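You operate a simulated robot arm through the tools that you are given. There is no shell and no other tool. Be economical: measure what you need, move in short steps, check, and stop when the job is done.

The job below is to be done with a simulated robot arm. You get a single attempt, and the scene is never put back.

## Task
Put the blue glass from the top of the back desk on the passbook there and the green glass on the wing of the back desk. Open the left wide desk cupboard door, fetch the blue cash box from the upper shelf of the wide desk cupboard and set it on the top of the small desk, then shut the door. Open the left archive cupboard door, take the closed sign from the wing of the back desk and leave it on the upper shelf of the archive cupboard, then shut the door. The order is free. Set down upright: glass, closed sign.
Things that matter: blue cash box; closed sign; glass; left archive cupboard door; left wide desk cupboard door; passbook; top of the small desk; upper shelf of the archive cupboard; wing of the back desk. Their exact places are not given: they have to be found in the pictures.

It is judged by the outcome, as a careful person would: the job done as asked, and still so three seconds after it is handed in. It fails if anything else is knocked over, pushed out of place, dropped, spilled or broken.

## Robot
A 7-joint arm with a fingered hand on a trunk, on a base that drives. Base frame: it is fixed to the floor where the robot stands at the start and does not move with it; the origin is under the middle of the robot, x ahead of it, y to its left, z up; the surface under the hand at the start is at about z = 75. Lengths are in cm, angles in rad, forces in N, time in s.
With the tool pointing down near the work surface it reaches from about 32 to 74 cm from the robot's upright axis, wherever it stands. Its first joint turns from -2.897 to 2.897 rad. Places, roughly: closed sign [125, 25, 75]; left archive cupboard door [270, 100, 40]; left wide desk cupboard door [90, 50, 40]; top of the small desk [60, 270, 80]; upper shelf of the archive cupboard [300, 80, 40]; wing of the back desk [120, 20, 80]. Payload 4 kg.
Tool frame: the origin (TCP) lies between the finger pads and is the grasp point; the fingertips stand 2.6 cm ahead of it; z points along the fingers, y is the line along which they close. The gripper opens to 13.2 cm. The gripper's body begins 7.3 cm behind the TCP. The gripper is a hand of 4 fingers: y runs from the thumb to the fingers, the wrist lies at [0, 0, -23.9] in the tool frame, and closing takes about 1.5 s.
Orientation is told as [roll, pitch, yaw] about the base's x, y, z axes, in that order, counted from this pose: with the fingers straight down and closing along the base's y, the tool's x points along the base's -x, its y along +y and its z along -z.

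## Interface
- The arm moves only by the tool jog_arm. Its argument "series" is a list of rows, each a list of 2 entries, a list of its own where there are three numbers: the shift along the base's x, y, z in units of 400 mm (1.0 is 400 mm), then the turn, a rotation vector about the base's x, y, z in units of 45 degrees (1.0 is 45 degrees). In form: [[[x, y, z], [ax, ay, az]], ...]. A call has 1 to 20 rows; each row is the pose to reach, as a shift and turn from the pose commanded when the call began. "jaw" is the closure, from 0 (fully open) to 1 (shut), set as the call begins (left out, the last holds). A call with a number of a shift or a turn outside -1 to 1 is refused whole. Each row takes 0.2 s and may step no farther than 5 cm and 0.15 rad from the row before; otherwise, or with a gripper value out of range, the whole call is refused. Where a pose cannot be reached the arm comes as near as it can. A force on the tool above 40 N (or 10 N above the force at the start of the call, whichever is more), or a blocked arm, ends the call early, and 0.2 s more pass. Each finger travels about 7.2 cm/s and halts on what it meets, pressing with about 24 N; the grip force reading is that of the motor and also rises with nothing between the fingers. The clock runs only during rows and for 0.2 s after the last one: add rows that repeat a pose to give the fingers time. It gives the time, the measured TCP pose, the force on the tool (base axes), the opening and the grip force at its end, in the units of the frame above (readings bear some noise), with the torque about the TCP (base axes, N m) and any sound that the robot's microphone picked up.
- Cameras (640 x 400 px; columns grow to the right, rows downward): "scene" is now at [1.42, 15.16, 141.59]; the picture's right is [-0.00, -1.00, 0.00], its down [-0.81, 0.00, -0.59] and it looks along [0.59, -0.00, -0.81] (base axes); focal length 264 px, centre (320, 200). "wrist" rides on the gripper at [6.8, 0.2, -9.7] in the tool frame; the picture's right is [-0.03, 1.00, 0.00], its down [-0.82, -0.02, -0.58] and it looks along [-0.58, -0.01, 0.82] (tool axes); focal length 270 px, centre (320, 200).
- grab_frame(camera): a new picture of that camera. No time passes.
- raise_lower(by): slides the trunk up (or, below 0, down) by that many cm; the arm and the scene camera ride with it, the base frame stays. It gives what a move gives, with no picture.
- base_move(legs): drives the robot by 1 to 6 legs, each [ahead, turn to the left] in cm and rad, along the robot's own axes; the way and the turn of a leg run together, so that a leg with both is an arc; at most 150 cm and 3.142 rad a leg. The arm and the cameras ride along, it lands a little off, and it stops where it bumps. It gives what a move gives.
- finger_targets(finger1, finger2, finger3, thumb_bend): sets how far each is bent, from 0 (flat) to 1 (curled in); at 0.3 the hand is open as for a grip, at 0.7 the pads meet at the TCP. One left out holds its place. A second passes; each finger stops where it meets its share of the squeeze, and holds until it gets a number again. A gripper value or a shape takes the hand back. It gives what a move gives, with no picture; readings hold the bend of each and the force on the fingers (four entries, about 0 where the hand has none), thumb and palm.
- preshape(shape): the hand has 4 fingers and takes this shape, open, in about a second: jaw (thumb against the fingers, like two jaws); tri (thumb and two fingers); tip (a fingertip pinch); poke (one finger out to press); point (the index stretched); flat (the hand flat); cup (the hand cupped); fist (a fist). The gripper value then closes the fingers along that shape, each until it touches; the sizes above hold for jaw. It gives what a move gives, with no picture.
- aim_head(pan, tilt): turns the head with the scene camera to pan (to the left, within 2.705 rad either way) and tilt (down, from -0.506 to 1.204), counted from straight ahead of the robot. It gives what a move gives.
- pixel_to_xyz(camera, pixels): for up to 12 pixels [column, row] of the newest picture of that camera ("zoom" is the newest enlarged one), the place [x, y, z] in the base frame of the surface seen there, good to about 0.2 cm. No time passes.
- inspect(camera, box): a new picture of the part [left, top, right, bottom] of that camera's present view, enlarged. No time passes.
- finish_job(): hands the job in; it is judged then, once.

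Go step by step. Measure first, check grasps and placings, and put right what went wrong. The budget is 124 turns and 118 pictures, counting those below and the enlarged ones. Unless the task says otherwise, let go and move clear before handing in, and close with one line.

The tools are called after "Request:" by a JSON object that holds its "fn" and its "kwargs". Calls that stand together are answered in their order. jog_arm: Moves the arm, as the interface text tells. Its arguments: {"type":"object","properties":{"series":{"type":"array","items":{"type":"array"}},"jaw":{"type":"number"}},"required":["series"]} The other tools are called the same way: raise_lower (by) slides the trunk up or down; preshape (shape) gives the hand a shape; finger_targets (finger1, finger2, finger3, thumb_bend) moves the fingers one by one; base_move (legs) drives the base; aim_head (pan, tilt) turns the head that bears the scene camera; grab_frame (camera) takes a picture; pixel_to_xyz (camera, pixels) gives the place of the surface under pixels of a picture; inspect (camera, box) takes an enlarged picture of a part of a camera's view; finish_job () hands the job in.

At the start:

```text
clock: 0.0
tcp_pos: [38.44, 30.28, 98.27]
tcp_rot: [0.0, -0.001, -0.001]
contact_force: [0.2, 0.6, 0.0]
moment: [-0.01, -0.01, -0.03]
gripper_width: 13.21
finger_force: 0.1
shape: jaw
bend: [0.3, 0.3, 0.3, 0.3]
finger forces: [0.1, 0.0, 0.1, 0.1, 0.1, 0.1]
trunk travel left (down, up): [-40.0, 19.0]
robot x, y, heading: [0.2, -0.27, -0.002]
head pan, tilt: [0.0, 0.941]
```

scene: 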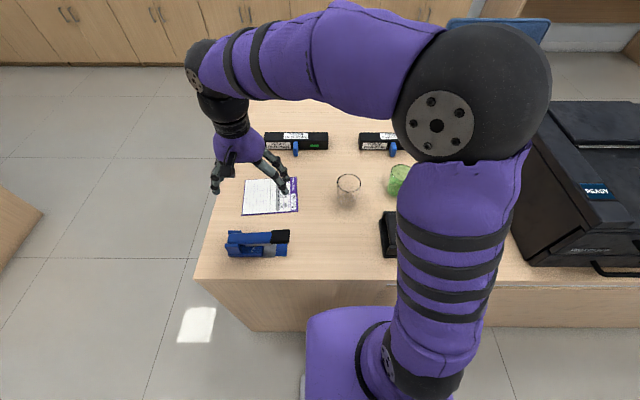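
wrist: 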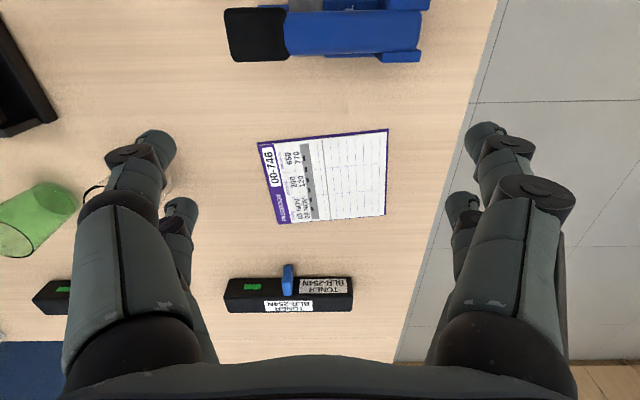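

The first picture shows the back desk top with the passbook at about (270,196), a clear glass at (348,184) and a green glass at (398,178), and the arm hides part of it. I'll look around with the head first.

Request:
{"fn": "aim_head", "kwargs": {"pan": 0.0, "tilt": 0.45}}

Request:
{"fn": "grab_frame", "kwargs": {"camera": "scene"}}

Request:
{"fn": "aim_head", "kwargs": {"pan": -0.9, "tilt": 0.6}}

Request:
{"fn": "grab_frame", "kwargs": {"camera": "scene"}}

Request:
{"fn": "aim_head", "kwargs": {"pan": 0.9, "tilt": 0.5}}

Request:
{"fn": "grab_frame", "kwargs": {"camera": "scene"}}

Request:
{"fn": "aim_head", "kwargs": {"pan": 1.9, "tilt": 0.5}}

Request:
{"fn": "grab_frame", "kwargs": {"camera": "scene"}}

```text
clock: 0.9
tcp_pos: [38.4, 30.22, 98.26]
tcp_rot: [0.0, 0.001, 0.001]
contact_force: [-1.0, -0.4, 0.1]
moment: [-0.04, 0.01, -0.04]
gripper_width: 13.18
finger_force: 0.1
shape: jaw
bend: [0.3, 0.3, 0.3, 0.3]
finger forces: [0.0, 0.1, 0.0, 0.0, 0.0, 0.0]
trunk travel left (down, up): [-40.0, 19.0]
robot x, y, heading: [0.4, 0.19, -0.002]
head pan, tilt: [0.0, 0.45]
```

```text
115 pictures are left
```

scene: 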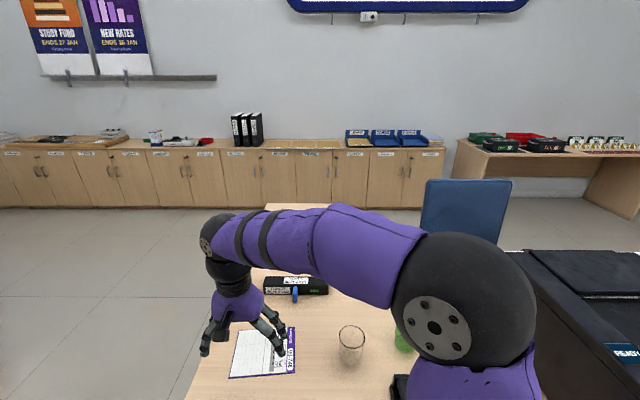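

```text
clock: 2.1
tcp_pos: [38.42, 30.26, 98.22]
tcp_rot: [0.0, -0.001, 0.001]
contact_force: [1.0, 0.0, -0.8]
moment: [-0.02, 0.01, 0.0]
gripper_width: 13.18
finger_force: 0.0
shape: jaw
bend: [0.3, 0.3, 0.3, 0.3]
finger forces: [0.0, 0.0, 0.1, 0.0, 0.0, 0.0]
trunk travel left (down, up): [-40.0, 19.0]
robot x, y, heading: [0.08, -0.1, 0.002]
head pan, tilt: [-0.901, 0.6]
```

```text
114 pictures are left
```

scene: 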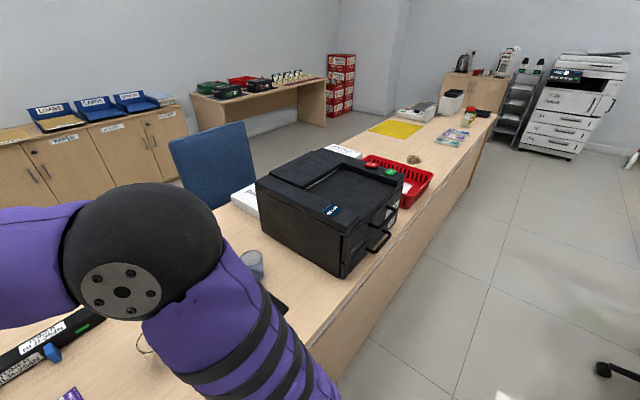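

```text
clock: 3.9
tcp_pos: [38.4, 30.3, 98.32]
tcp_rot: [-0.001, -0.001, 0.0]
contact_force: [-0.4, -0.2, -0.7]
moment: [0.01, -0.01, 0.01]
gripper_width: 13.18
finger_force: 0.1
shape: jaw
bend: [0.3, 0.3, 0.3, 0.3]
finger forces: [0.0, 0.1, 0.1, 0.0, 0.1, 0.0]
trunk travel left (down, up): [-40.0, 19.0]
robot x, y, heading: [0.11, 0.04, 0.002]
head pan, tilt: [0.901, 0.499]
```

```text
113 pictures are left
```

scene: 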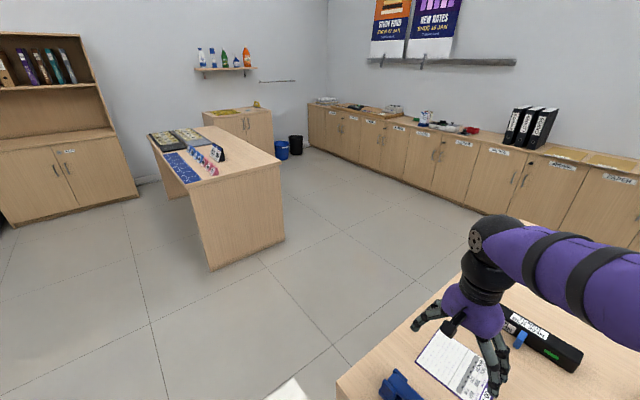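

```text
clock: 5.2
tcp_pos: [38.37, 30.27, 98.31]
tcp_rot: [0.001, 0.002, 0.001]
contact_force: [0.6, -0.6, -0.1]
moment: [0.01, -0.03, -0.01]
gripper_width: 13.17
finger_force: 0.1
shape: jaw
bend: [0.3, 0.3, 0.3, 0.3]
finger forces: [0.0, 0.0, 0.1, 0.1, 0.0, 0.0]
trunk travel left (down, up): [-40.0, 19.0]
robot x, y, heading: [-0.25, -0.26, -0.002]
head pan, tilt: [1.901, 0.499]
```

```text
112 pictures are left
```

scene: 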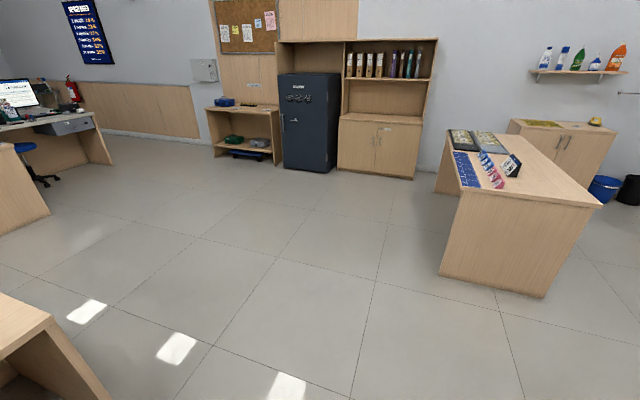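

The robot stands at the end of the back desk. A second desk stands to the left and a row of cupboards stands along the far wall. I'll take more views and then measure.

Request:
{"fn": "aim_head", "kwargs": {"pan": 0.35, "tilt": 0.7}}

Request:
{"fn": "grab_frame", "kwargs": {"camera": "scene"}}

Request:
{"fn": "pixel_to_xyz", "kwargs": {"camera": "scene", "pixels": [[320, 200], [100, 50], [300, 50], [450, 50], [400, 250], [500, 250], [420, 330], [200, 300]]}}

Request:
{"fn": "aim_head", "kwargs": {"pan": 1.2, "tilt": 0.3}}

Request:
{"fn": "grab_frame", "kwargs": {"camera": "scene"}}

Request:
{"fn": "aim_head", "kwargs": {"pan": -0.35, "tilt": 1.0}}

Request:
{"fn": "grab_frame", "kwargs": {"camera": "scene"}}

```text
clock: 6.8
tcp_pos: [38.42, 30.26, 98.29]
tcp_rot: [0.001, -0.001, -0.001]
contact_force: [0.1, -0.3, -0.1]
moment: [-0.01, -0.01, 0.01]
gripper_width: 13.21
finger_force: 0.1
shape: jaw
bend: [0.3, 0.3, 0.3, 0.3]
finger forces: [0.0, 0.0, 0.0, 0.1, 0.1, 0.1]
trunk travel left (down, up): [-40.0, 19.0]
robot x, y, heading: [-0.17, 0.38, 0.006]
head pan, tilt: [0.351, 0.7]
```

```text
111 pictures are left
```

scene: 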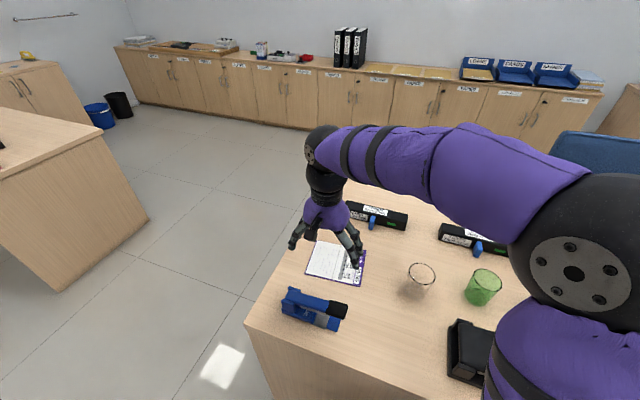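

```text
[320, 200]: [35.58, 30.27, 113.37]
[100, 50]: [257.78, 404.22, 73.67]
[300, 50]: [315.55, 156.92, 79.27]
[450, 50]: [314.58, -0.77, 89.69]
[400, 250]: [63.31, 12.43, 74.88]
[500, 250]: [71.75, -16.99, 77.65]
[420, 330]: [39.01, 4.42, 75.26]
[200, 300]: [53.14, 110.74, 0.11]
```

```text
clock: 8.0
tcp_pos: [38.5, 30.18, 98.34]
tcp_rot: [0.0, 0.0, 0.001]
contact_force: [0.4, 0.7, 0.3]
moment: [0.02, 0.02, 0.02]
gripper_width: 13.21
finger_force: 0.1
shape: jaw
bend: [0.3, 0.3, 0.3, 0.3]
finger forces: [0.0, 0.0, 0.0, 0.0, 0.0, 0.0]
trunk travel left (down, up): [-40.0, 19.0]
robot x, y, heading: [-0.07, -0.02, -0.0]
head pan, tilt: [1.201, 0.3]
```

```text
110 pictures are left
```

scene: 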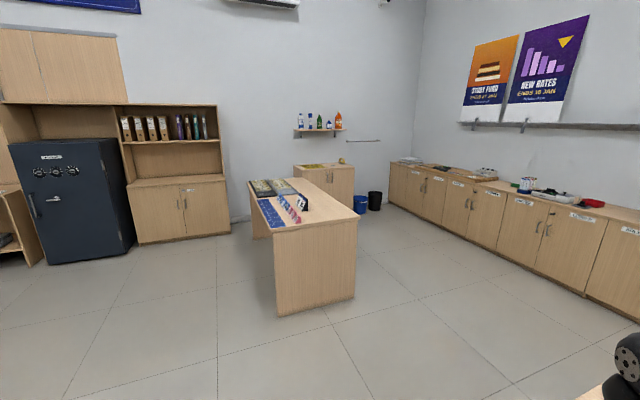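

```text
clock: 9.6
tcp_pos: [38.39, 30.18, 98.27]
tcp_rot: [0.0, 0.001, -0.001]
contact_force: [0.6, 0.2, 0.2]
moment: [0.0, 0.02, -0.02]
gripper_width: 13.18
finger_force: 0.0
shape: jaw
bend: [0.3, 0.3, 0.3, 0.3]
finger forces: [0.0, 0.0, 0.0, 0.0, 0.0, 0.0]
trunk travel left (down, up): [-40.0, 19.0]
robot x, y, heading: [-0.41, -0.12, -0.002]
head pan, tilt: [-0.351, 1.0]
```

```text
109 pictures are left
```

scene: 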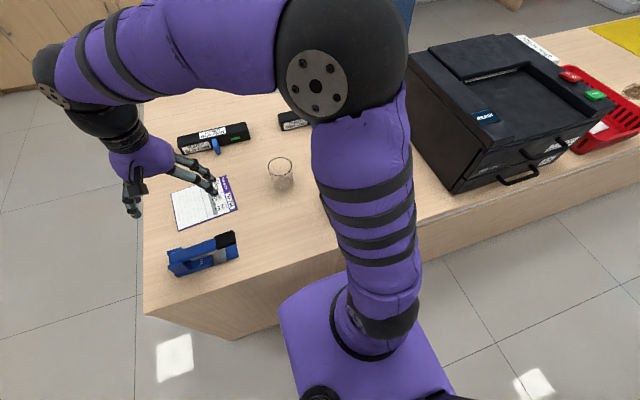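

The arm hides the blue glass and the wing, so I'll swing the hand left, over open floor, to clear the view.

Request:
{"fn": "jog_arm", "kwargs": {"series": [[[-0.05, 0.05, 0.05], [0, 0, 0]], [[-0.13, 0.12, 0.08], [0, 0, 0]], [[-0.22, 0.18, 0.12], [0, 0, 0.1]], [[-0.31, 0.24, 0.15], [0, 0, 0.2]], [[-0.4, 0.3, 0.15], [0, 0, 0.3]], [[-0.5, 0.35, 0.15], [0, 0, 0.4]], [[-0.6, 0.4, 0.15], [0, 0, 0.5]], [[-0.7, 0.43, 0.15], [0, 0, 0.6]], [[-0.8, 0.45, 0.15], [0, 0, 0.7]], [[-0.9, 0.47, 0.15], [0, 0, 0.8]]]}}

Request:
{"fn": "aim_head", "kwargs": {"pan": -0.2, "tilt": 0.8}}

Request:
{"fn": "grab_frame", "kwargs": {"camera": "scene"}}

```text
clock: 11.8
tcp_pos: [1.99, 49.35, 104.02]
tcp_rot: [-0.001, -0.001, 0.628]
contact_force: [0.8, 0.1, 0.7]
moment: [0.05, 0.01, 0.01]
gripper_width: 13.18
finger_force: 0.0
shape: jaw
bend: [0.3, 0.3, 0.3, 0.3]
finger forces: [0.0, 0.0, 0.0, 0.0, 0.0, 0.0]
trunk travel left (down, up): [-40.0, 19.0]
robot x, y, heading: [-0.31, 0.31, -0.001]
head pan, tilt: [-0.351, 1.0]
```

```text
clock: 12.6
tcp_pos: [2.08, 49.16, 103.91]
tcp_rot: [0.001, 0.001, 0.628]
contact_force: [0.3, 0.4, -0.4]
moment: [0.0, -0.01, 0.01]
gripper_width: 13.16
finger_force: 0.1
shape: jaw
bend: [0.3, 0.3, 0.3, 0.3]
finger forces: [0.0, 0.0, 0.1, 0.0, 0.1, 0.0]
trunk travel left (down, up): [-40.0, 19.0]
robot x, y, heading: [-0.32, 0.16, -0.007]
head pan, tilt: [-0.201, 0.799]
```

```text
108 pictures are left
```

scene: 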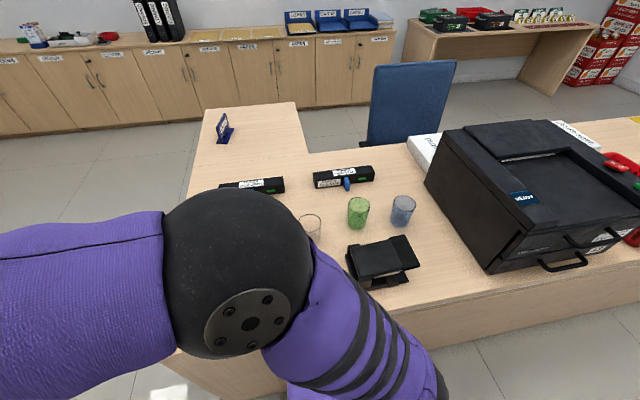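

Now I can see the blue glass (403,210), the green glass (358,212), the clear glass (310,225), the sign (224,128) on the wing and the labelled cupboards. I'll measure them.

Request:
{"fn": "pixel_to_xyz", "kwargs": {"camera": "scene", "pixels": [[403, 222], [403, 197], [403, 212], [358, 225], [358, 200], [224, 138], [224, 120], [210, 110], [295, 103], [308, 155], [192, 190], [250, 110]]}}

Request:
{"fn": "inspect", "kwargs": {"camera": "scene", "box": [280, 160, 460, 280]}}

Request:
{"fn": "inspect", "kwargs": {"camera": "scene", "box": [0, 0, 420, 160]}}

Request:
{"fn": "inspect", "kwargs": {"camera": "scene", "box": [190, 90, 310, 170]}}

```text
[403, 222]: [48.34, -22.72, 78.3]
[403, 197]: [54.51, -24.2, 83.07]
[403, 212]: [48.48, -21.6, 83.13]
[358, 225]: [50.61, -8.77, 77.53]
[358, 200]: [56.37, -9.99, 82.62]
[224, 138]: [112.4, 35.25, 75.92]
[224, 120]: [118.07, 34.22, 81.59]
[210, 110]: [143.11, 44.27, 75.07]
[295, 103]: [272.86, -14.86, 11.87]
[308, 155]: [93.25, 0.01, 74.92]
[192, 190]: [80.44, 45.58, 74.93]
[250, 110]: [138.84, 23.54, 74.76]
```

```text
3.33 times, centred on (370, 220) of scene
```

zoom: 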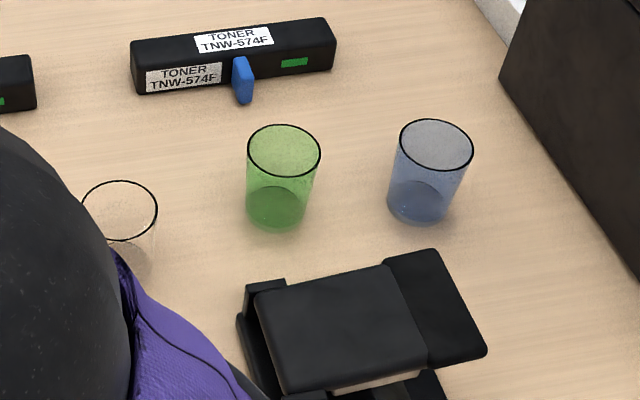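

```text
1.52 times, centred on (210, 80) of scene
```

zoom: 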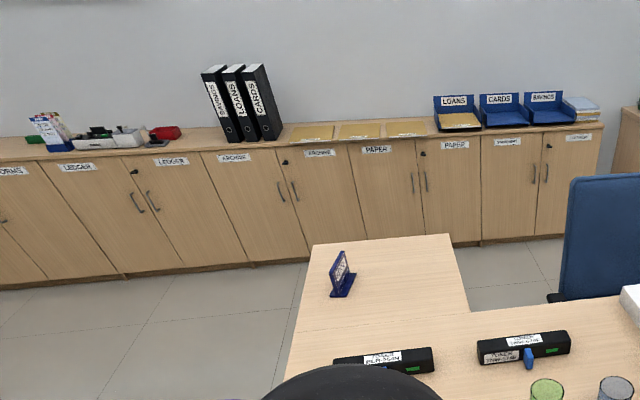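

```text
5.00 times, centred on (250, 130) of scene
```

zoom: 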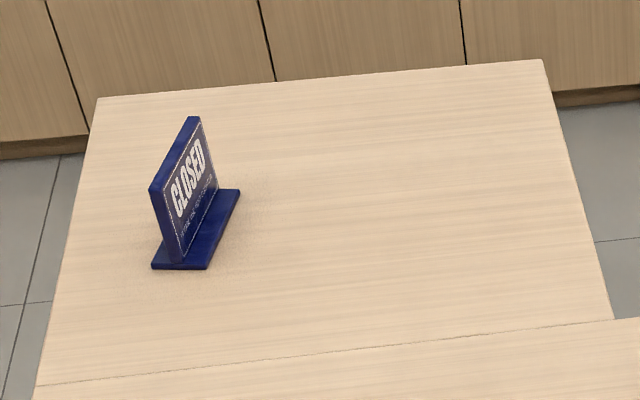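

The glasses stand at about (51.5,-23) and (53.5,-9.4), and the sign at about (115,34). I'll bring the hand back over the desk, high up, and on towards the blue glass, after checking the printer and desk item clearances.

Request:
{"fn": "pixel_to_xyz", "kwargs": {"camera": "scene", "pixels": [[425, 180], [432, 165], [345, 180], [370, 172], [310, 216], [310, 240], [380, 262], [405, 245], [352, 260], [470, 250], [490, 130]]}}

Request:
{"fn": "jog_arm", "kwargs": {"series": [[[0.1, -0.02, 0], [0, 0, -0.1]], [[0.2, -0.04, 0], [0, 0, -0.2]], [[0.3, -0.07, 0], [0, 0, -0.3]], [[0.4, -0.12, 0], [0, 0, -0.4]], [[0.5, -0.17, 0], [0, 0, -0.5]], [[0.6, -0.23, 0], [0, 0, -0.6]], [[0.7, -0.3, 0], [0, 0, -0.7]], [[0.8, -0.36, 0], [0, 0, -0.8]], [[0.9, -0.42, 0], [0, 0, -0.8]], [[1.0, -0.47, 0], [0, 0, -0.8]], [[1.0, -0.58, 0], [0, 0, -0.8]], [[1.0, -0.69, 0], [0, 0, -0.8]], [[1.0, -0.8, 0], [0, 0, -0.8]], [[1.0, -0.9, 0], [0, 0, -0.8]], [[1.0, -1.0, 0], [0, 0, -0.8]]]}}

Request:
{"fn": "jog_arm", "kwargs": {"series": [[[0.05, -0.1, 0], [0, 0, 0]], [[0.1, -0.2, 0], [0, 0, 0]], [[0.15, -0.3, 0], [0, 0, 0]], [[0.2, -0.4, 0], [0, 0, 0]], [[0.23, -0.5, 0], [0, 0, 0]], [[0.23, -0.6, 0], [0, 0, 0]], [[0.23, -0.7, 0], [0, 0, 0]], [[0.23, -0.8, 0], [0, 0, 0]]]}}

Request:
{"fn": "grab_frame", "kwargs": {"camera": "wrist"}}

Request:
{"fn": "grab_frame", "kwargs": {"camera": "scene"}}

```text
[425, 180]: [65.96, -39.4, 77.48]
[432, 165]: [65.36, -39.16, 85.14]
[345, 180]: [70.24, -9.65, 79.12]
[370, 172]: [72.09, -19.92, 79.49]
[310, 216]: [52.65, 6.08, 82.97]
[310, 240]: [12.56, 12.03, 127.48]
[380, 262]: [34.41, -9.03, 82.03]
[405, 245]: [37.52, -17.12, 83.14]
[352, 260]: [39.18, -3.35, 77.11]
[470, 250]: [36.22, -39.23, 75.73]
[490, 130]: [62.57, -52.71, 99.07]
```

```text
clock: 15.8
tcp_pos: [42.33, 9.06, 104.45]
tcp_rot: [0.003, -0.001, -0.001]
contact_force: [0.0, 0.4, 0.4]
moment: [0.02, -0.01, 0.01]
gripper_width: 13.18
finger_force: 0.0
shape: jaw
bend: [0.3, 0.3, 0.3, 0.3]
finger forces: [0.0, 0.0, 0.1, 0.0, 0.1, 0.0]
trunk travel left (down, up): [-40.0, 19.0]
robot x, y, heading: [-0.01, 0.09, 0.002]
head pan, tilt: [-0.201, 0.799]
```

```text
clock: 17.6
tcp_pos: [51.68, -22.76, 104.06]
tcp_rot: [-0.001, 0.0, -0.001]
contact_force: [-1.0, -0.1, 1.0]
moment: [-0.04, -0.01, 0.03]
gripper_width: 13.16
finger_force: 0.0
shape: jaw
bend: [0.3, 0.3, 0.3, 0.3]
finger forces: [0.0, 0.0, 0.1, 0.0, 0.1, 0.1]
trunk travel left (down, up): [-40.0, 19.0]
robot x, y, heading: [-0.03, -0.02, 0.005]
head pan, tilt: [-0.201, 0.799]
```

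```text
104 pictures are left
```

wrist: 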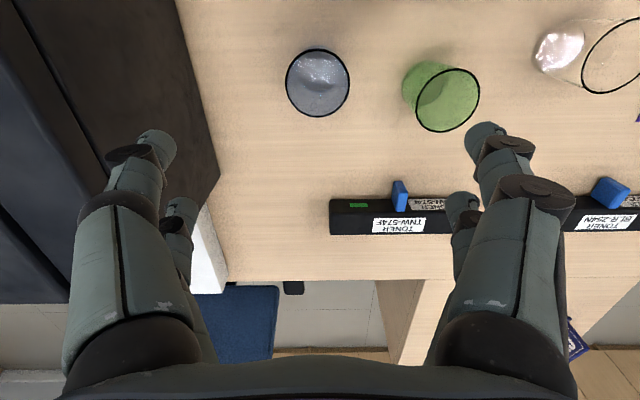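

```text
103 pictures are left
```

scene: 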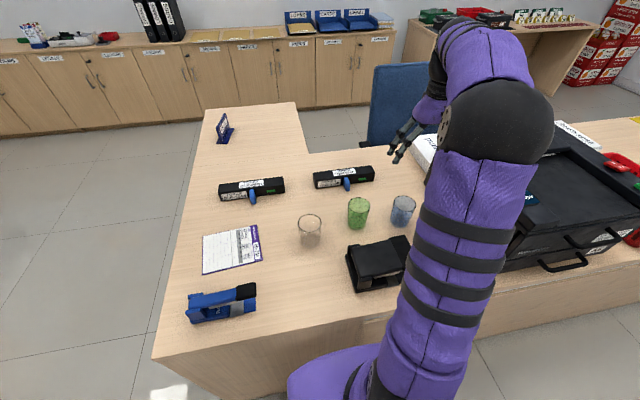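

Both pictures are clear, with the blue glass at (318,82) and the green at (440,98) in the wrist view. I'll measure the rims and the passbook.

Request:
{"fn": "pixel_to_xyz", "kwargs": {"camera": "wrist", "pixels": [[287, 82], [349, 82], [318, 50], [318, 116], [318, 75], [417, 95], [478, 95], [450, 70], [445, 131], [430, 100], [190, 120], [330, 215]]}}

Request:
{"fn": "pixel_to_xyz", "kwargs": {"camera": "scene", "pixels": [[203, 238], [257, 227], [203, 273], [260, 262], [231, 250], [310, 218], [310, 235], [300, 222], [322, 222], [348, 265], [220, 310], [250, 190]]}}

```text
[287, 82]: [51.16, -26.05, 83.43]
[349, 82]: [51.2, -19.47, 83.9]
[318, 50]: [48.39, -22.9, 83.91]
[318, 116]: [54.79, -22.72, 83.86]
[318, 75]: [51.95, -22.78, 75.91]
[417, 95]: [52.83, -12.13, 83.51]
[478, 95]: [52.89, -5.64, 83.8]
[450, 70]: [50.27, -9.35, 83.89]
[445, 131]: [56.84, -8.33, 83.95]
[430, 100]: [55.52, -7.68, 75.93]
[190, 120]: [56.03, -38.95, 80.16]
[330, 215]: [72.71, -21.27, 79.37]
```

```text
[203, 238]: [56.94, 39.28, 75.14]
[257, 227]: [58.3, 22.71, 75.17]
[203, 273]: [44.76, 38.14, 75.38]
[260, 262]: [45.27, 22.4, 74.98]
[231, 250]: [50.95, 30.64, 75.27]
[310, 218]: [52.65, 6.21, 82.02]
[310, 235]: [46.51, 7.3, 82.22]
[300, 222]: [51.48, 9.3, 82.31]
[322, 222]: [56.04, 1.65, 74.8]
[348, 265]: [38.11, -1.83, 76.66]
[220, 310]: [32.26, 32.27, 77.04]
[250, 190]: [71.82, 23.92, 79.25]
```

The blue glass centre is (51.6,-22.8), its radius 3.3 and its top at z=83.9. The passbook is centred at (51.3,30.6). I'll narrow the jaw a little, come down to z=80 and close.

Request:
{"fn": "jog_arm", "kwargs": {"series": [[[0, 0, -0.1], [0, 0, 0]], [[0, 0, -0.2], [0, 0, 0]], [[0, 0, -0.3], [0, 0, 0]], [[0, 0, -0.35], [0, 0, 0]]], "jaw": 0.2}}

Request:
{"fn": "grab_frame", "kwargs": {"camera": "wrist"}}

Request:
{"fn": "inspect", "kwargs": {"camera": "scene", "box": [300, 80, 500, 230]}}

```text
clock: 18.6
tcp_pos: [51.48, -23.11, 90.24]
tcp_rot: [-0.001, 0.001, 0.0]
contact_force: [0.5, -0.2, -0.1]
moment: [-0.01, -0.03, 0.02]
gripper_width: 10.6
finger_force: 0.1
shape: jaw
bend: [0.59, 0.59, 0.59, 0.44]
finger forces: [0.0, 0.0, 0.0, 0.0, 0.0, 0.1]
trunk travel left (down, up): [-40.0, 19.0]
robot x, y, heading: [-0.19, -0.22, 0.0]
head pan, tilt: [-0.201, 0.799]
```

```text
102 pictures are left
```

wrist: 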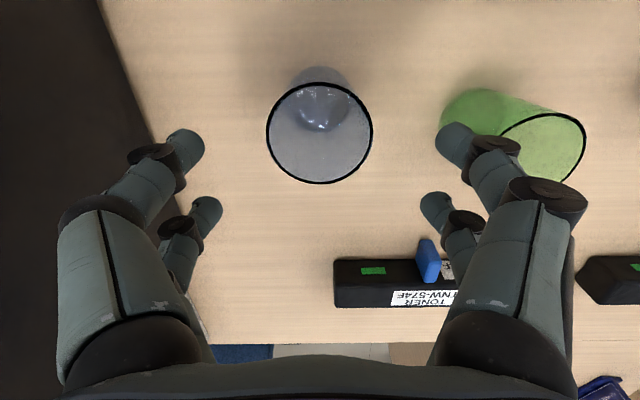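

```text
2.67 times, centred on (400, 155) of scene
```

zoom: 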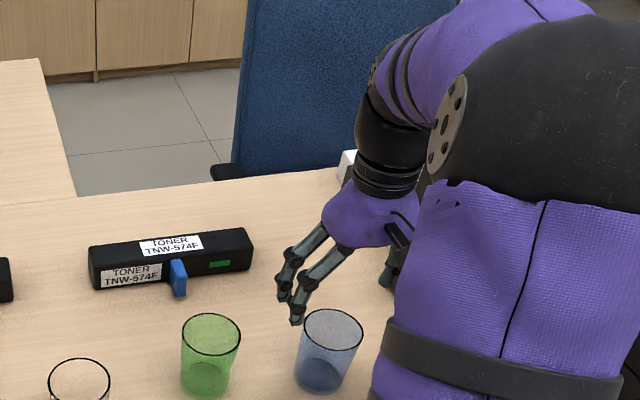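

The glass is centred between the fingers at (318,130) and the fingers clear the green glass. I'll lower the last 10 cm and close.

Request:
{"fn": "jog_arm", "kwargs": {"series": [[[0, 0.005, -0.1], [0, 0, 0]], [[0, 0.005, -0.2], [0, 0, 0]], [[0, 0.005, -0.25], [0, 0, 0]]]}}

Request:
{"fn": "jog_arm", "kwargs": {"series": [[[0, 0, 0], [0, 0, 0]], [[0, 0, 0], [0, 0, 0]], [[0, 0, 0], [0, 0, 0]], [[0, 0, 0], [0, 0, 0]], [[0, 0, 0], [0, 0, 0]], [[0, 0, 0], [0, 0, 0]], [[0, 0, 0], [0, 0, 0]]], "jaw": 0.8}}

Request:
{"fn": "grab_frame", "kwargs": {"camera": "wrist"}}

```text
clock: 19.4
tcp_pos: [51.45, -22.39, 80.35]
tcp_rot: [0.001, 0.0, 0.001]
contact_force: [0.5, -0.5, 0.1]
moment: [0.02, 0.0, -0.01]
gripper_width: 10.59
finger_force: 0.1
shape: jaw
bend: [0.59, 0.59, 0.59, 0.44]
finger forces: [0.0, 0.0, 0.0, 0.0, 0.1, 0.0]
trunk travel left (down, up): [-40.0, 19.0]
robot x, y, heading: [-0.19, 0.19, -0.001]
head pan, tilt: [-0.201, 0.799]
```

```text
clock: 21.0
tcp_pos: [51.52, -22.54, 80.43]
tcp_rot: [0.001, -0.001, -0.001]
contact_force: [-0.8, 0.0, -1.7]
moment: [-0.03, 0.03, -0.02]
gripper_width: 4.49
finger_force: 24.1
shape: jaw
bend: [0.74, 0.73, 0.73, 0.7]
finger forces: [22.0, 23.8, 21.5, 0.0, 21.9, 0.1]
trunk travel left (down, up): [-40.0, 19.0]
robot x, y, heading: [0.03, -0.23, 0.001]
head pan, tilt: [-0.201, 0.799]
```

```text
100 pictures are left
```

wrist: 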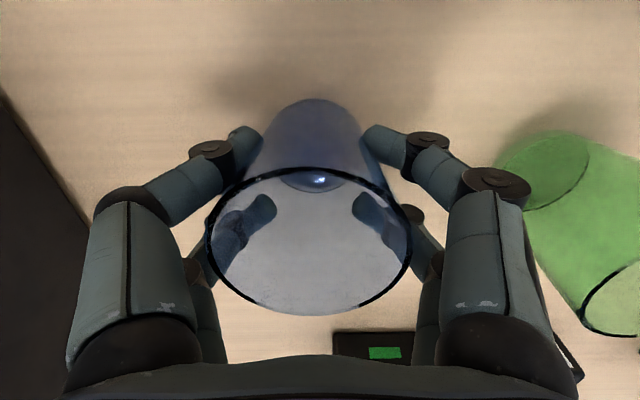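

The grip holds at about 22 N per finger with the glass between them. I'll lift it, carry it over to the passbook and lower it to just above.

Request:
{"fn": "jog_arm", "kwargs": {"series": [[[0, 0, 0.1], [0, 0, 0]], [[0, 0, 0.2], [0, 0, 0]], [[0, 0, 0.3], [0, 0, 0]], [[0, 0, 0.4], [0, 0, 0]], [[0, 0.1, 0.4], [0, 0, 0]], [[0, 0.2, 0.4], [0, 0, 0]], [[0, 0.3, 0.4], [0, 0, 0]], [[0, 0.4, 0.4], [0, 0, 0]], [[0, 0.5, 0.4], [0, 0, 0]], [[0, 0.6, 0.4], [0, 0, 0]], [[0, 0.7, 0.4], [0, 0, 0]], [[0, 0.8, 0.4], [0, 0, 0]], [[0, 0.9, 0.4], [0, 0, 0]], [[0, 1.0, 0.4], [0, 0, 0]]]}}

Request:
{"fn": "jog_arm", "kwargs": {"series": [[[0, 0.1, 0], [0, 0, 0]], [[0, 0.2, 0], [0, 0, 0]], [[0, 0.33, 0], [0, 0, 0]], [[0, 0.33, -0.1], [0, 0, 0]], [[0, 0.33, -0.2], [0, 0, 0]], [[0, 0.33, -0.3], [0, 0, 0]], [[0, 0.33, -0.35], [0, 0, 0]]]}}

Request:
{"fn": "grab_frame", "kwargs": {"camera": "wrist"}}

Request:
{"fn": "grab_frame", "kwargs": {"camera": "scene"}}

```text
clock: 24.0
tcp_pos: [51.58, 17.04, 96.32]
tcp_rot: [-0.001, 0.0, 0.0]
contact_force: [0.2, -0.1, -2.2]
moment: [0.04, -0.03, -0.02]
gripper_width: 4.45
finger_force: 24.4
shape: jaw
bend: [0.74, 0.73, 0.73, 0.7]
finger forces: [23.5, 25.2, 22.2, 0.0, 22.3, 0.1]
trunk travel left (down, up): [-40.0, 19.0]
robot x, y, heading: [-0.2, -0.26, 0.004]
head pan, tilt: [-0.201, 0.799]
```

```text
refused: row 3 steps farther than a row can; nothing moved
```

```text
99 pictures are left
```

wrist: 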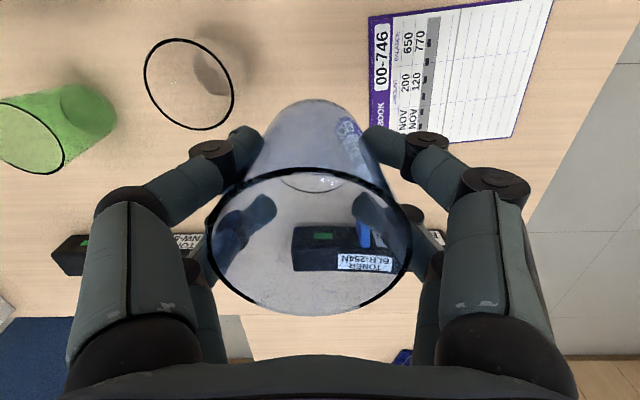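

```text
98 pictures are left
```

scene: 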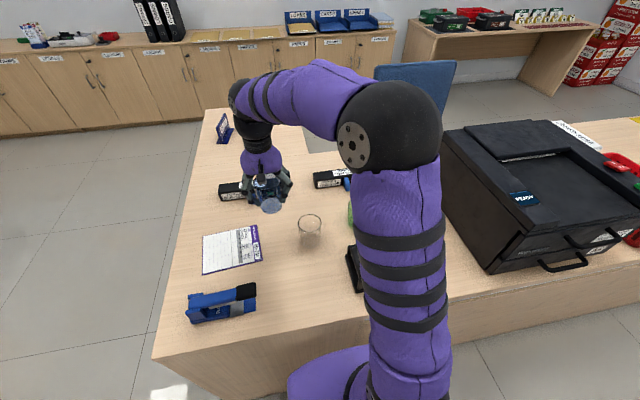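

The glass is held. One row was too long, so I'll redo that move onto the passbook.

Request:
{"fn": "jog_arm", "kwargs": {"series": [[[0, 0.1, 0], [0, 0, 0]], [[0, 0.2, 0], [0, 0, 0]], [[0, 0.3, 0], [0, 0, 0]], [[0, 0.34, 0], [0, 0, 0]], [[0, 0.34, -0.1], [0, 0, 0]], [[0, 0.34, -0.2], [0, 0, 0]], [[0, 0.34, -0.3], [0, 0, 0]], [[0, 0.34, -0.36], [0, 0, 0]], [[0, 0.34, -0.38], [0, 0, 0]]]}}

Request:
{"fn": "inspect", "kwargs": {"camera": "scene", "box": [170, 160, 320, 300]}}

Request:
{"fn": "grab_frame", "kwargs": {"camera": "wrist"}}

```text
clock: 26.0
tcp_pos: [51.56, 30.94, 81.3]
tcp_rot: [-0.001, 0.0, 0.0]
contact_force: [-0.8, -0.5, -1.1]
moment: [0.02, -0.02, -0.01]
gripper_width: 4.47
finger_force: 23.6
shape: jaw
bend: [0.74, 0.73, 0.73, 0.7]
finger forces: [24.1, 25.8, 22.2, 0.1, 22.1, 0.1]
trunk travel left (down, up): [-40.0, 19.0]
robot x, y, heading: [-0.12, 0.33, 0.001]
head pan, tilt: [-0.201, 0.799]
```

```text
2.86 times, centred on (245, 230) of scene
```

zoom: 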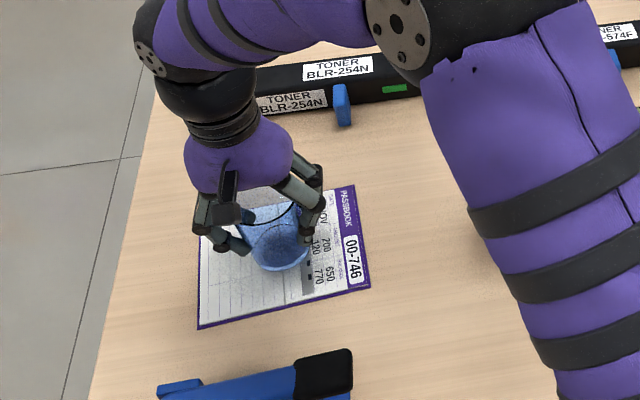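

```text
96 pictures are left
```

wrist: 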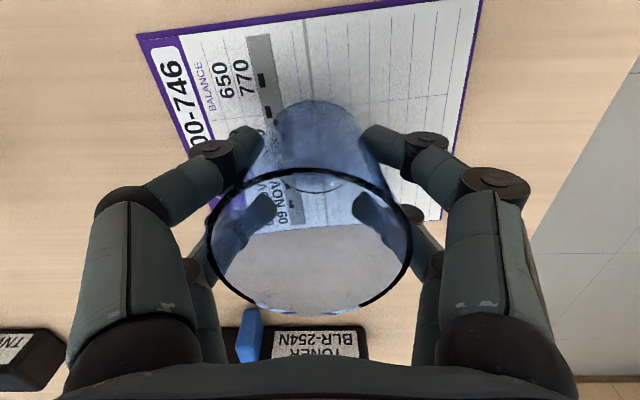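

The glass base lies well within the passbook. I'll lower it the last half centimetre, release gently and rise.

Request:
{"fn": "jog_arm", "kwargs": {"series": [[[0, 0, -0.006], [0, 0, 0]], [[0, 0, -0.013], [0, 0, 0]], [[0, 0, -0.013], [0, 0, 0]]]}}

Request:
{"fn": "jog_arm", "kwargs": {"series": [[[0, 0, 0], [0, 0, 0]], [[0, 0, 0], [0, 0, 0]], [[0, 0, 0], [0, 0, 0]], [[0, 0, 0], [0, 0, 0]], [[0, 0, 0], [0, 0, 0]], [[0, 0, 0], [0, 0, 0]]], "jaw": 0.2}}

Request:
{"fn": "jog_arm", "kwargs": {"series": [[[0, 0, 0.1], [0, 0, 0]], [[0, 0, 0.2], [0, 0, 0]], [[0, 0, 0.3], [0, 0, 0]], [[0, 0, 0.4], [0, 0, 0]], [[0, 0, 0.5], [0, 0, 0]], [[0.02, -0.1, 0.5], [0, 0, 0]], [[0.05, -0.2, 0.5], [0, 0, 0]], [[0.05, -0.3, 0.5], [0, 0, 0]], [[0.05, -0.4, 0.5], [0, 0, 0]], [[0.05, -0.5, 0.5], [0, 0, 0]], [[0.05, -0.6, 0.5], [0, 0, 0]], [[0.05, -0.7, 0.5], [0, 0, 0]], [[0.05, -0.8, 0.5], [0, 0, 0]], [[0.05, -0.9, 0.5], [0, 0, 0]], [[0.05, -1.0, 0.5], [0, 0, 0]]]}}

Request:
{"fn": "grab_frame", "kwargs": {"camera": "wrist"}}

Request:
{"fn": "grab_frame", "kwargs": {"camera": "scene"}}

```text
clock: 26.8
tcp_pos: [51.65, 30.91, 80.7]
tcp_rot: [0.001, 0.0, -0.001]
contact_force: [0.7, -0.6, -0.1]
moment: [0.01, -0.01, 0.01]
gripper_width: 4.44
finger_force: 24.1
shape: jaw
bend: [0.74, 0.73, 0.73, 0.7]
finger forces: [24.2, 25.9, 22.1, 0.0, 22.3, 0.0]
trunk travel left (down, up): [-40.0, 19.0]
robot x, y, heading: [-0.34, 0.3, 0.003]
head pan, tilt: [-0.201, 0.799]
```

```text
clock: 28.2
tcp_pos: [51.61, 30.88, 80.72]
tcp_rot: [0.0, 0.0, 0.0]
contact_force: [0.2, -0.2, 0.3]
moment: [-0.03, 0.0, 0.01]
gripper_width: 10.53
finger_force: 0.0
shape: jaw
bend: [0.59, 0.59, 0.59, 0.45]
finger forces: [0.1, 0.0, 0.0, 0.0, 0.0, 0.0]
trunk travel left (down, up): [-40.0, 19.0]
robot x, y, heading: [0.03, 0.01, 0.001]
head pan, tilt: [-0.201, 0.799]
```

```text
clock: 31.4
tcp_pos: [53.43, -8.98, 100.87]
tcp_rot: [0.0, 0.002, 0.001]
contact_force: [0.4, -0.1, -0.5]
moment: [0.01, -0.01, 0.0]
gripper_width: 10.54
finger_force: 0.0
shape: jaw
bend: [0.59, 0.59, 0.59, 0.45]
finger forces: [0.1, 0.1, 0.0, 0.1, 0.0, 0.0]
trunk travel left (down, up): [-40.0, 19.0]
robot x, y, heading: [0.02, 0.14, -0.002]
head pan, tilt: [-0.201, 0.799]
```

```text
95 pictures are left
```

wrist: 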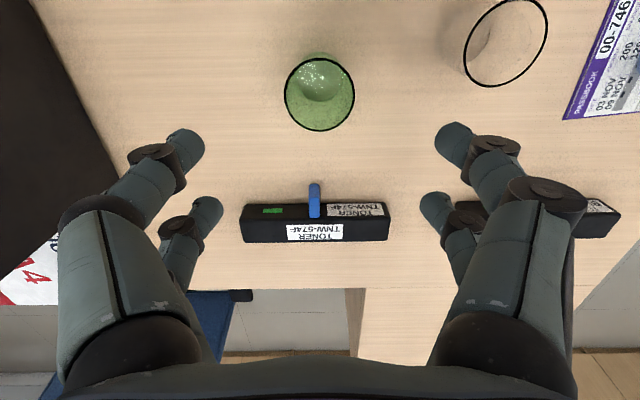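

```text
94 pictures are left
```

scene: 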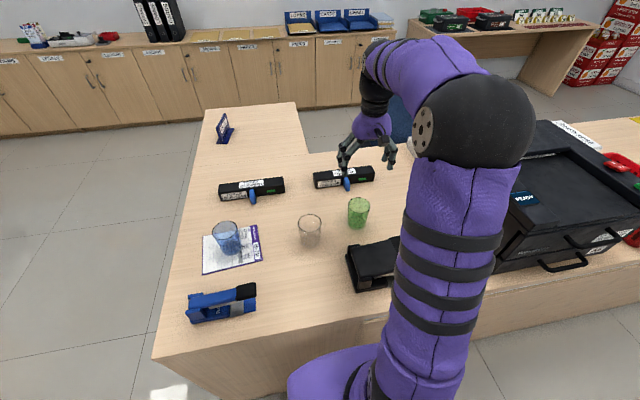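

The blue glass stands upright on the passbook, at (226,238) in the scene view. Next is the green glass: I'll measure its rim and the clear one's.

Request:
{"fn": "pixel_to_xyz", "kwargs": {"camera": "wrist", "pixels": [[286, 95], [354, 95], [320, 58], [320, 130], [466, 55], [547, 20], [320, 212]]}}

```text
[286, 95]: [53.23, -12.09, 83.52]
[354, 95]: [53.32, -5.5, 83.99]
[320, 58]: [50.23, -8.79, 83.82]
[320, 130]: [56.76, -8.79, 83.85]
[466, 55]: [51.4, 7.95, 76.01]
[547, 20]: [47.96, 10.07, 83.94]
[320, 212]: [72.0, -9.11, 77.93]
```

The green glass centre is (53.4,-8.8), already below the TCP. I'll descend and grip it.

Request:
{"fn": "jog_arm", "kwargs": {"series": [[[0, 0.003, -0.1], [0, 0, 0]], [[0, 0.003, -0.2], [0, 0, 0]], [[0, 0.003, -0.3], [0, 0, 0]], [[0, 0.003, -0.4], [0, 0, 0]], [[0, 0.003, -0.5], [0, 0, 0]], [[0, 0.003, -0.51], [0, 0, 0]]]}}

Request:
{"fn": "jog_arm", "kwargs": {"series": [[[0, 0, 0], [0, 0, 0]], [[0, 0, 0], [0, 0, 0]], [[0, 0, 0], [0, 0, 0]], [[0, 0, 0], [0, 0, 0]], [[0, 0, 0], [0, 0, 0]], [[0, 0, 0], [0, 0, 0]], [[0, 0, 0], [0, 0, 0]]], "jaw": 0.8}}

Request:
{"fn": "grab_frame", "kwargs": {"camera": "wrist"}}

```text
clock: 32.8
tcp_pos: [53.6, -8.98, 80.22]
tcp_rot: [0.0, 0.0, -0.001]
contact_force: [0.4, 0.2, -0.9]
moment: [-0.03, 0.01, -0.03]
gripper_width: 10.53
finger_force: 0.1
shape: jaw
bend: [0.59, 0.59, 0.59, 0.45]
finger forces: [0.1, 0.0, 0.0, 0.0, 0.0, 0.0]
trunk travel left (down, up): [-40.0, 19.0]
robot x, y, heading: [0.17, 0.02, 0.001]
head pan, tilt: [-0.201, 0.799]
```

```text
clock: 34.4
tcp_pos: [53.57, -8.99, 80.21]
tcp_rot: [-0.001, 0.0, 0.0]
contact_force: [-0.1, -0.2, -0.1]
moment: [0.0, 0.01, 0.02]
gripper_width: 4.14
finger_force: 23.6
shape: jaw
bend: [0.74, 0.74, 0.74, 0.7]
finger forces: [23.6, 21.9, 21.0, 0.0, 22.6, 0.0]
trunk travel left (down, up): [-40.0, 19.0]
robot x, y, heading: [0.26, 0.14, -0.001]
head pan, tilt: [-0.201, 0.799]
```

```text
93 pictures are left
```

wrist: 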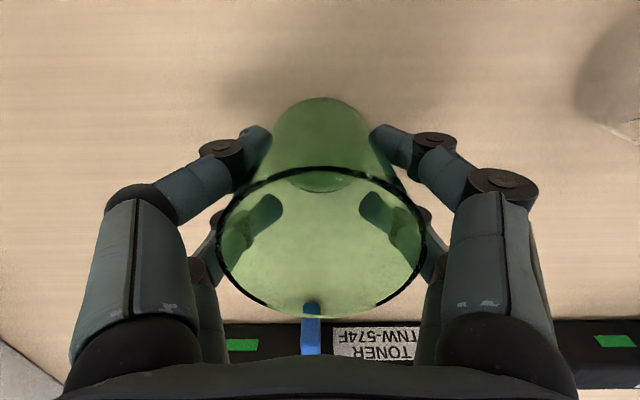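

The green glass is held. I'll lift it, bring it in front of the robot and look behind and down for driving clearance.

Request:
{"fn": "jog_arm", "kwargs": {"series": [[[0, 0, 0.1], [0, 0, 0]], [[0, 0, 0.2], [0, 0, 0]], [[0, 0, 0.3], [0, 0, 0]], [[0, 0, 0.4], [0, 0, 0]], [[0, 0, 0.5], [0, 0, 0]], [[0, 0.05, 0.6], [0, 0, 0]], [[-0.05, 0.1, 0.65], [0, 0, 0]], [[-0.1, 0.17, 0.65], [0, 0, 0]], [[-0.15, 0.22, 0.65], [0, 0, 0]]]}}

Request:
{"fn": "aim_head", "kwargs": {"pan": 2.6, "tilt": 0.9}}

Request:
{"fn": "grab_frame", "kwargs": {"camera": "scene"}}

Request:
{"fn": "pixel_to_xyz", "kwargs": {"camera": "scene", "pixels": [[100, 200], [200, 200], [320, 200], [440, 200], [540, 200], [320, 330], [440, 330], [200, 330], [320, 100]]}}

Request:
{"fn": "aim_head", "kwargs": {"pan": -2.6, "tilt": 0.9}}

Request:
{"fn": "grab_frame", "kwargs": {"camera": "scene"}}

Request:
{"fn": "aim_head", "kwargs": {"pan": 1.0, "tilt": 1.2}}

Request:
{"fn": "grab_frame", "kwargs": {"camera": "scene"}}

Request:
{"fn": "pixel_to_xyz", "kwargs": {"camera": "scene", "pixels": [[320, 200], [400, 200], [500, 200], [550, 200], [320, 320], [400, 320], [500, 320], [320, 100], [400, 100], [240, 320]]}}

```text
clock: 36.4
tcp_pos: [47.47, -0.15, 106.14]
tcp_rot: [0.0, 0.001, -0.002]
contact_force: [-0.7, 0.1, -2.1]
moment: [-0.02, 0.02, -0.02]
gripper_width: 4.14
finger_force: 24.1
shape: jaw
bend: [0.74, 0.74, 0.74, 0.7]
finger forces: [24.6, 23.3, 21.3, 0.1, 23.4, 0.1]
trunk travel left (down, up): [-40.0, 19.0]
robot x, y, heading: [-0.18, 0.02, 0.005]
head pan, tilt: [-0.201, 0.799]
```

```text
clock: 38.8
tcp_pos: [47.64, -0.11, 106.05]
tcp_rot: [-0.001, 0.0, -0.001]
contact_force: [-0.4, 0.3, -1.6]
moment: [0.01, 0.02, -0.03]
gripper_width: 4.16
finger_force: 22.8
shape: jaw
bend: [0.74, 0.74, 0.74, 0.7]
finger forces: [24.7, 23.1, 21.3, 0.0, 23.5, 0.1]
trunk travel left (down, up): [-40.0, 19.0]
robot x, y, heading: [-0.18, 0.2, -0.0]
head pan, tilt: [2.601, 0.901]
```

```text
92 pictures are left
```

scene: 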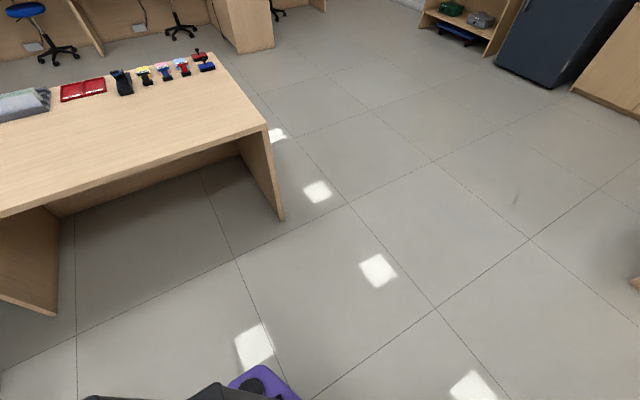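

```text
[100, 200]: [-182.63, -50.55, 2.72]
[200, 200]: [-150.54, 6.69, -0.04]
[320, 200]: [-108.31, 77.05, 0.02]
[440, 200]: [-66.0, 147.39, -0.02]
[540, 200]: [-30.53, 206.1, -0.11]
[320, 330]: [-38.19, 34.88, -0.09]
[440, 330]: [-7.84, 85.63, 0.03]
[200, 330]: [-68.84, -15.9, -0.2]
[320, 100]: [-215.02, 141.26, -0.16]
```

```text
clock: 42.9
tcp_pos: [47.64, -0.15, 106.04]
tcp_rot: [-0.001, 0.001, 0.001]
contact_force: [0.2, -0.3, -1.4]
moment: [0.01, 0.03, 0.01]
gripper_width: 4.09
finger_force: 23.7
shape: jaw
bend: [0.74, 0.74, 0.74, 0.7]
finger forces: [24.7, 23.3, 21.3, 0.0, 23.5, 0.0]
trunk travel left (down, up): [-40.0, 19.0]
robot x, y, heading: [0.09, 0.15, -0.0]
head pan, tilt: [-2.601, 0.901]
```

```text
91 pictures are left
```

scene: 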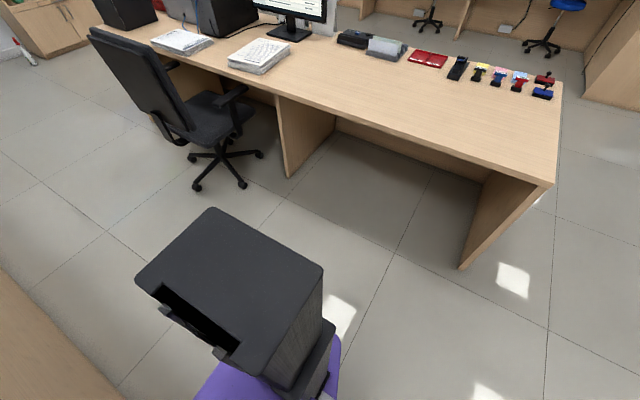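

```text
clock: 45.9
tcp_pos: [47.53, -0.1, 105.96]
tcp_rot: [-0.002, 0.0, -0.001]
contact_force: [0.0, -0.2, -1.6]
moment: [0.07, 0.02, 0.02]
gripper_width: 4.12
finger_force: 23.8
shape: jaw
bend: [0.74, 0.74, 0.74, 0.7]
finger forces: [24.7, 23.3, 21.3, 0.0, 23.5, 0.0]
trunk travel left (down, up): [-40.0, 19.0]
robot x, y, heading: [-0.22, -0.21, 0.0]
head pan, tilt: [1.0, 1.201]
```

```text
90 pictures are left
```

scene: 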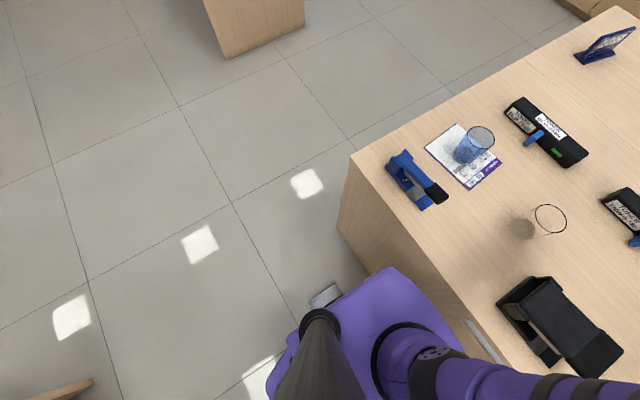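

```text
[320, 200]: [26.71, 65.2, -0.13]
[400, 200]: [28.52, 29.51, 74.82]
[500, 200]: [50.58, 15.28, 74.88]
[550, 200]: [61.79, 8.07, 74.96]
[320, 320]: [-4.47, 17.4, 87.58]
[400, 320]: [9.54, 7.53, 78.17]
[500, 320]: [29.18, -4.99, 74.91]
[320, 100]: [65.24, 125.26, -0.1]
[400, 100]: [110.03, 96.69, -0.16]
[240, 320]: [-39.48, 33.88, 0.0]
```

The floor behind and to the left is clear, and the desk's near corner is at about (23,47). I'll back off, go round the left side and face the wing from +y, holding the glass high.

Request:
{"fn": "base_move", "kwargs": {"legs": [[-35, 0], [0, 1.571], [97, 0], [0, -1.571], [138, 0], [0, -1.571]]}}

Request:
{"fn": "aim_head", "kwargs": {"pan": 0.0, "tilt": 0.9}}

Request:
{"fn": "grab_frame", "kwargs": {"camera": "scene"}}

Request:
{"fn": "grab_frame", "kwargs": {"camera": "wrist"}}

```text
clock: 72.0
tcp_pos: [99.93, 45.04, 105.95]
tcp_rot: [0.0, 0.0, -1.657]
contact_force: [0.1, 0.3, -1.5]
moment: [0.01, 0.0, -0.02]
gripper_width: 4.08
finger_force: 24.4
shape: jaw
bend: [0.74, 0.74, 0.74, 0.7]
finger forces: [24.4, 23.3, 21.8, 0.0, 22.4, 0.0]
trunk travel left (down, up): [-40.0, 19.0]
robot x, y, heading: [104.2, 91.98, -1.657]
head pan, tilt: [1.0, 1.201]
```

```text
clock: 73.2
tcp_pos: [100.04, 45.08, 106.01]
tcp_rot: [-0.001, -0.001, -1.656]
contact_force: [-0.2, 0.2, -2.2]
moment: [0.0, 0.02, -0.02]
gripper_width: 4.05
finger_force: 23.9
shape: jaw
bend: [0.74, 0.74, 0.74, 0.7]
finger forces: [24.4, 23.3, 21.8, 0.1, 22.4, 0.0]
trunk travel left (down, up): [-40.0, 19.0]
robot x, y, heading: [104.33, 92.29, -1.66]
head pan, tilt: [0.0, 0.901]
```

```text
89 pictures are left
```

scene: 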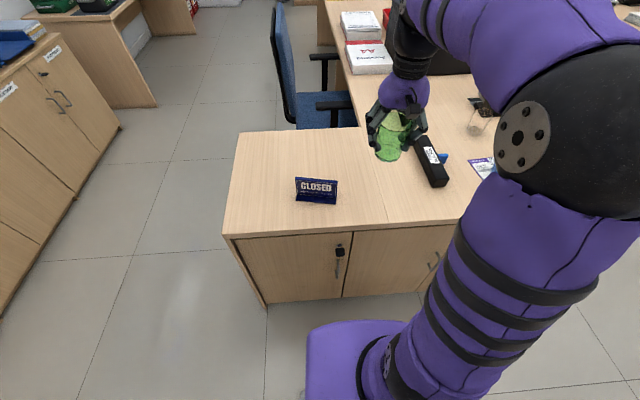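

```text
88 pictures are left
```

wrist: 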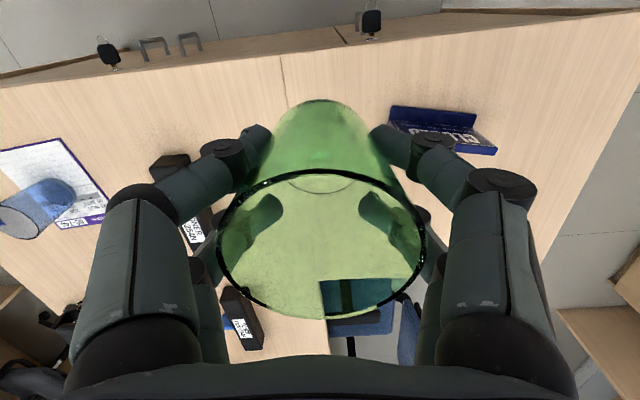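

The robot faces the wing: the sign is at (317,190) and the cupboard doors are below. I'll drive closer and place the glass on the wing at about (114,16), behind the sign.

Request:
{"fn": "base_move", "kwargs": {"legs": [[11, 0]]}}

Request:
{"fn": "jog_arm", "kwargs": {"series": [[[0.05, -0.1, 0], [0, 0, 0]], [[0.1, -0.2, 0], [0, 0, 0]], [[0.18, -0.28, 0], [0, 0, 0]], [[0.27, -0.35, 0], [0, 0, 0]], [[0.35, -0.42, 0], [0, 0, 0]], [[0.39, -0.46, 0], [0, 0, 0]]]}}

Request:
{"fn": "grab_frame", "kwargs": {"camera": "scene"}}

Request:
{"fn": "grab_frame", "kwargs": {"camera": "wrist"}}

Request:
{"fn": "pixel_to_xyz", "kwargs": {"camera": "wrist", "pixels": [[130, 150], [320, 60], [500, 200], [480, 60]]}}

```text
clock: 74.4
tcp_pos: [99.01, 33.68, 105.97]
tcp_rot: [0.001, 0.0, -1.656]
contact_force: [0.1, 0.2, -2.3]
moment: [-0.03, 0.0, 0.0]
gripper_width: 4.09
finger_force: 23.5
shape: jaw
bend: [0.74, 0.74, 0.74, 0.7]
finger forces: [24.4, 23.5, 21.9, 0.0, 22.5, 0.0]
trunk travel left (down, up): [-40.0, 19.0]
robot x, y, heading: [103.1, 81.18, -1.659]
head pan, tilt: [0.0, 0.901]
```

```text
clock: 75.8
tcp_pos: [114.76, 15.14, 105.9]
tcp_rot: [-0.002, 0.002, -1.655]
contact_force: [-0.4, -0.7, -1.8]
moment: [-0.01, -0.01, 0.01]
gripper_width: 4.03
finger_force: 24.4
shape: jaw
bend: [0.74, 0.74, 0.74, 0.7]
finger forces: [24.6, 23.9, 22.0, 0.0, 22.3, 0.0]
trunk travel left (down, up): [-40.0, 19.0]
robot x, y, heading: [103.21, 81.22, -1.657]
head pan, tilt: [0.0, 0.901]
```

```text
87 pictures are left
```

scene: 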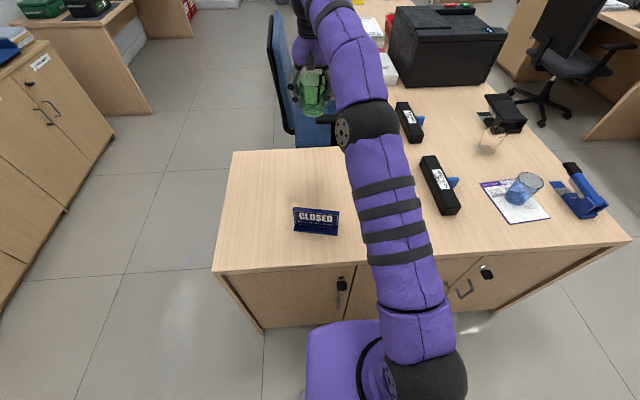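

```text
86 pictures are left
```

wrist: 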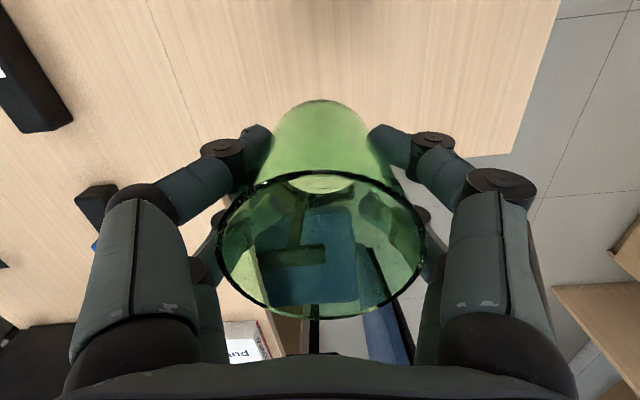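

```text
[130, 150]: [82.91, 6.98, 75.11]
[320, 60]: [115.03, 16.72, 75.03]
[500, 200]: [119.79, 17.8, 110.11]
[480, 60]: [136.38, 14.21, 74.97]
```

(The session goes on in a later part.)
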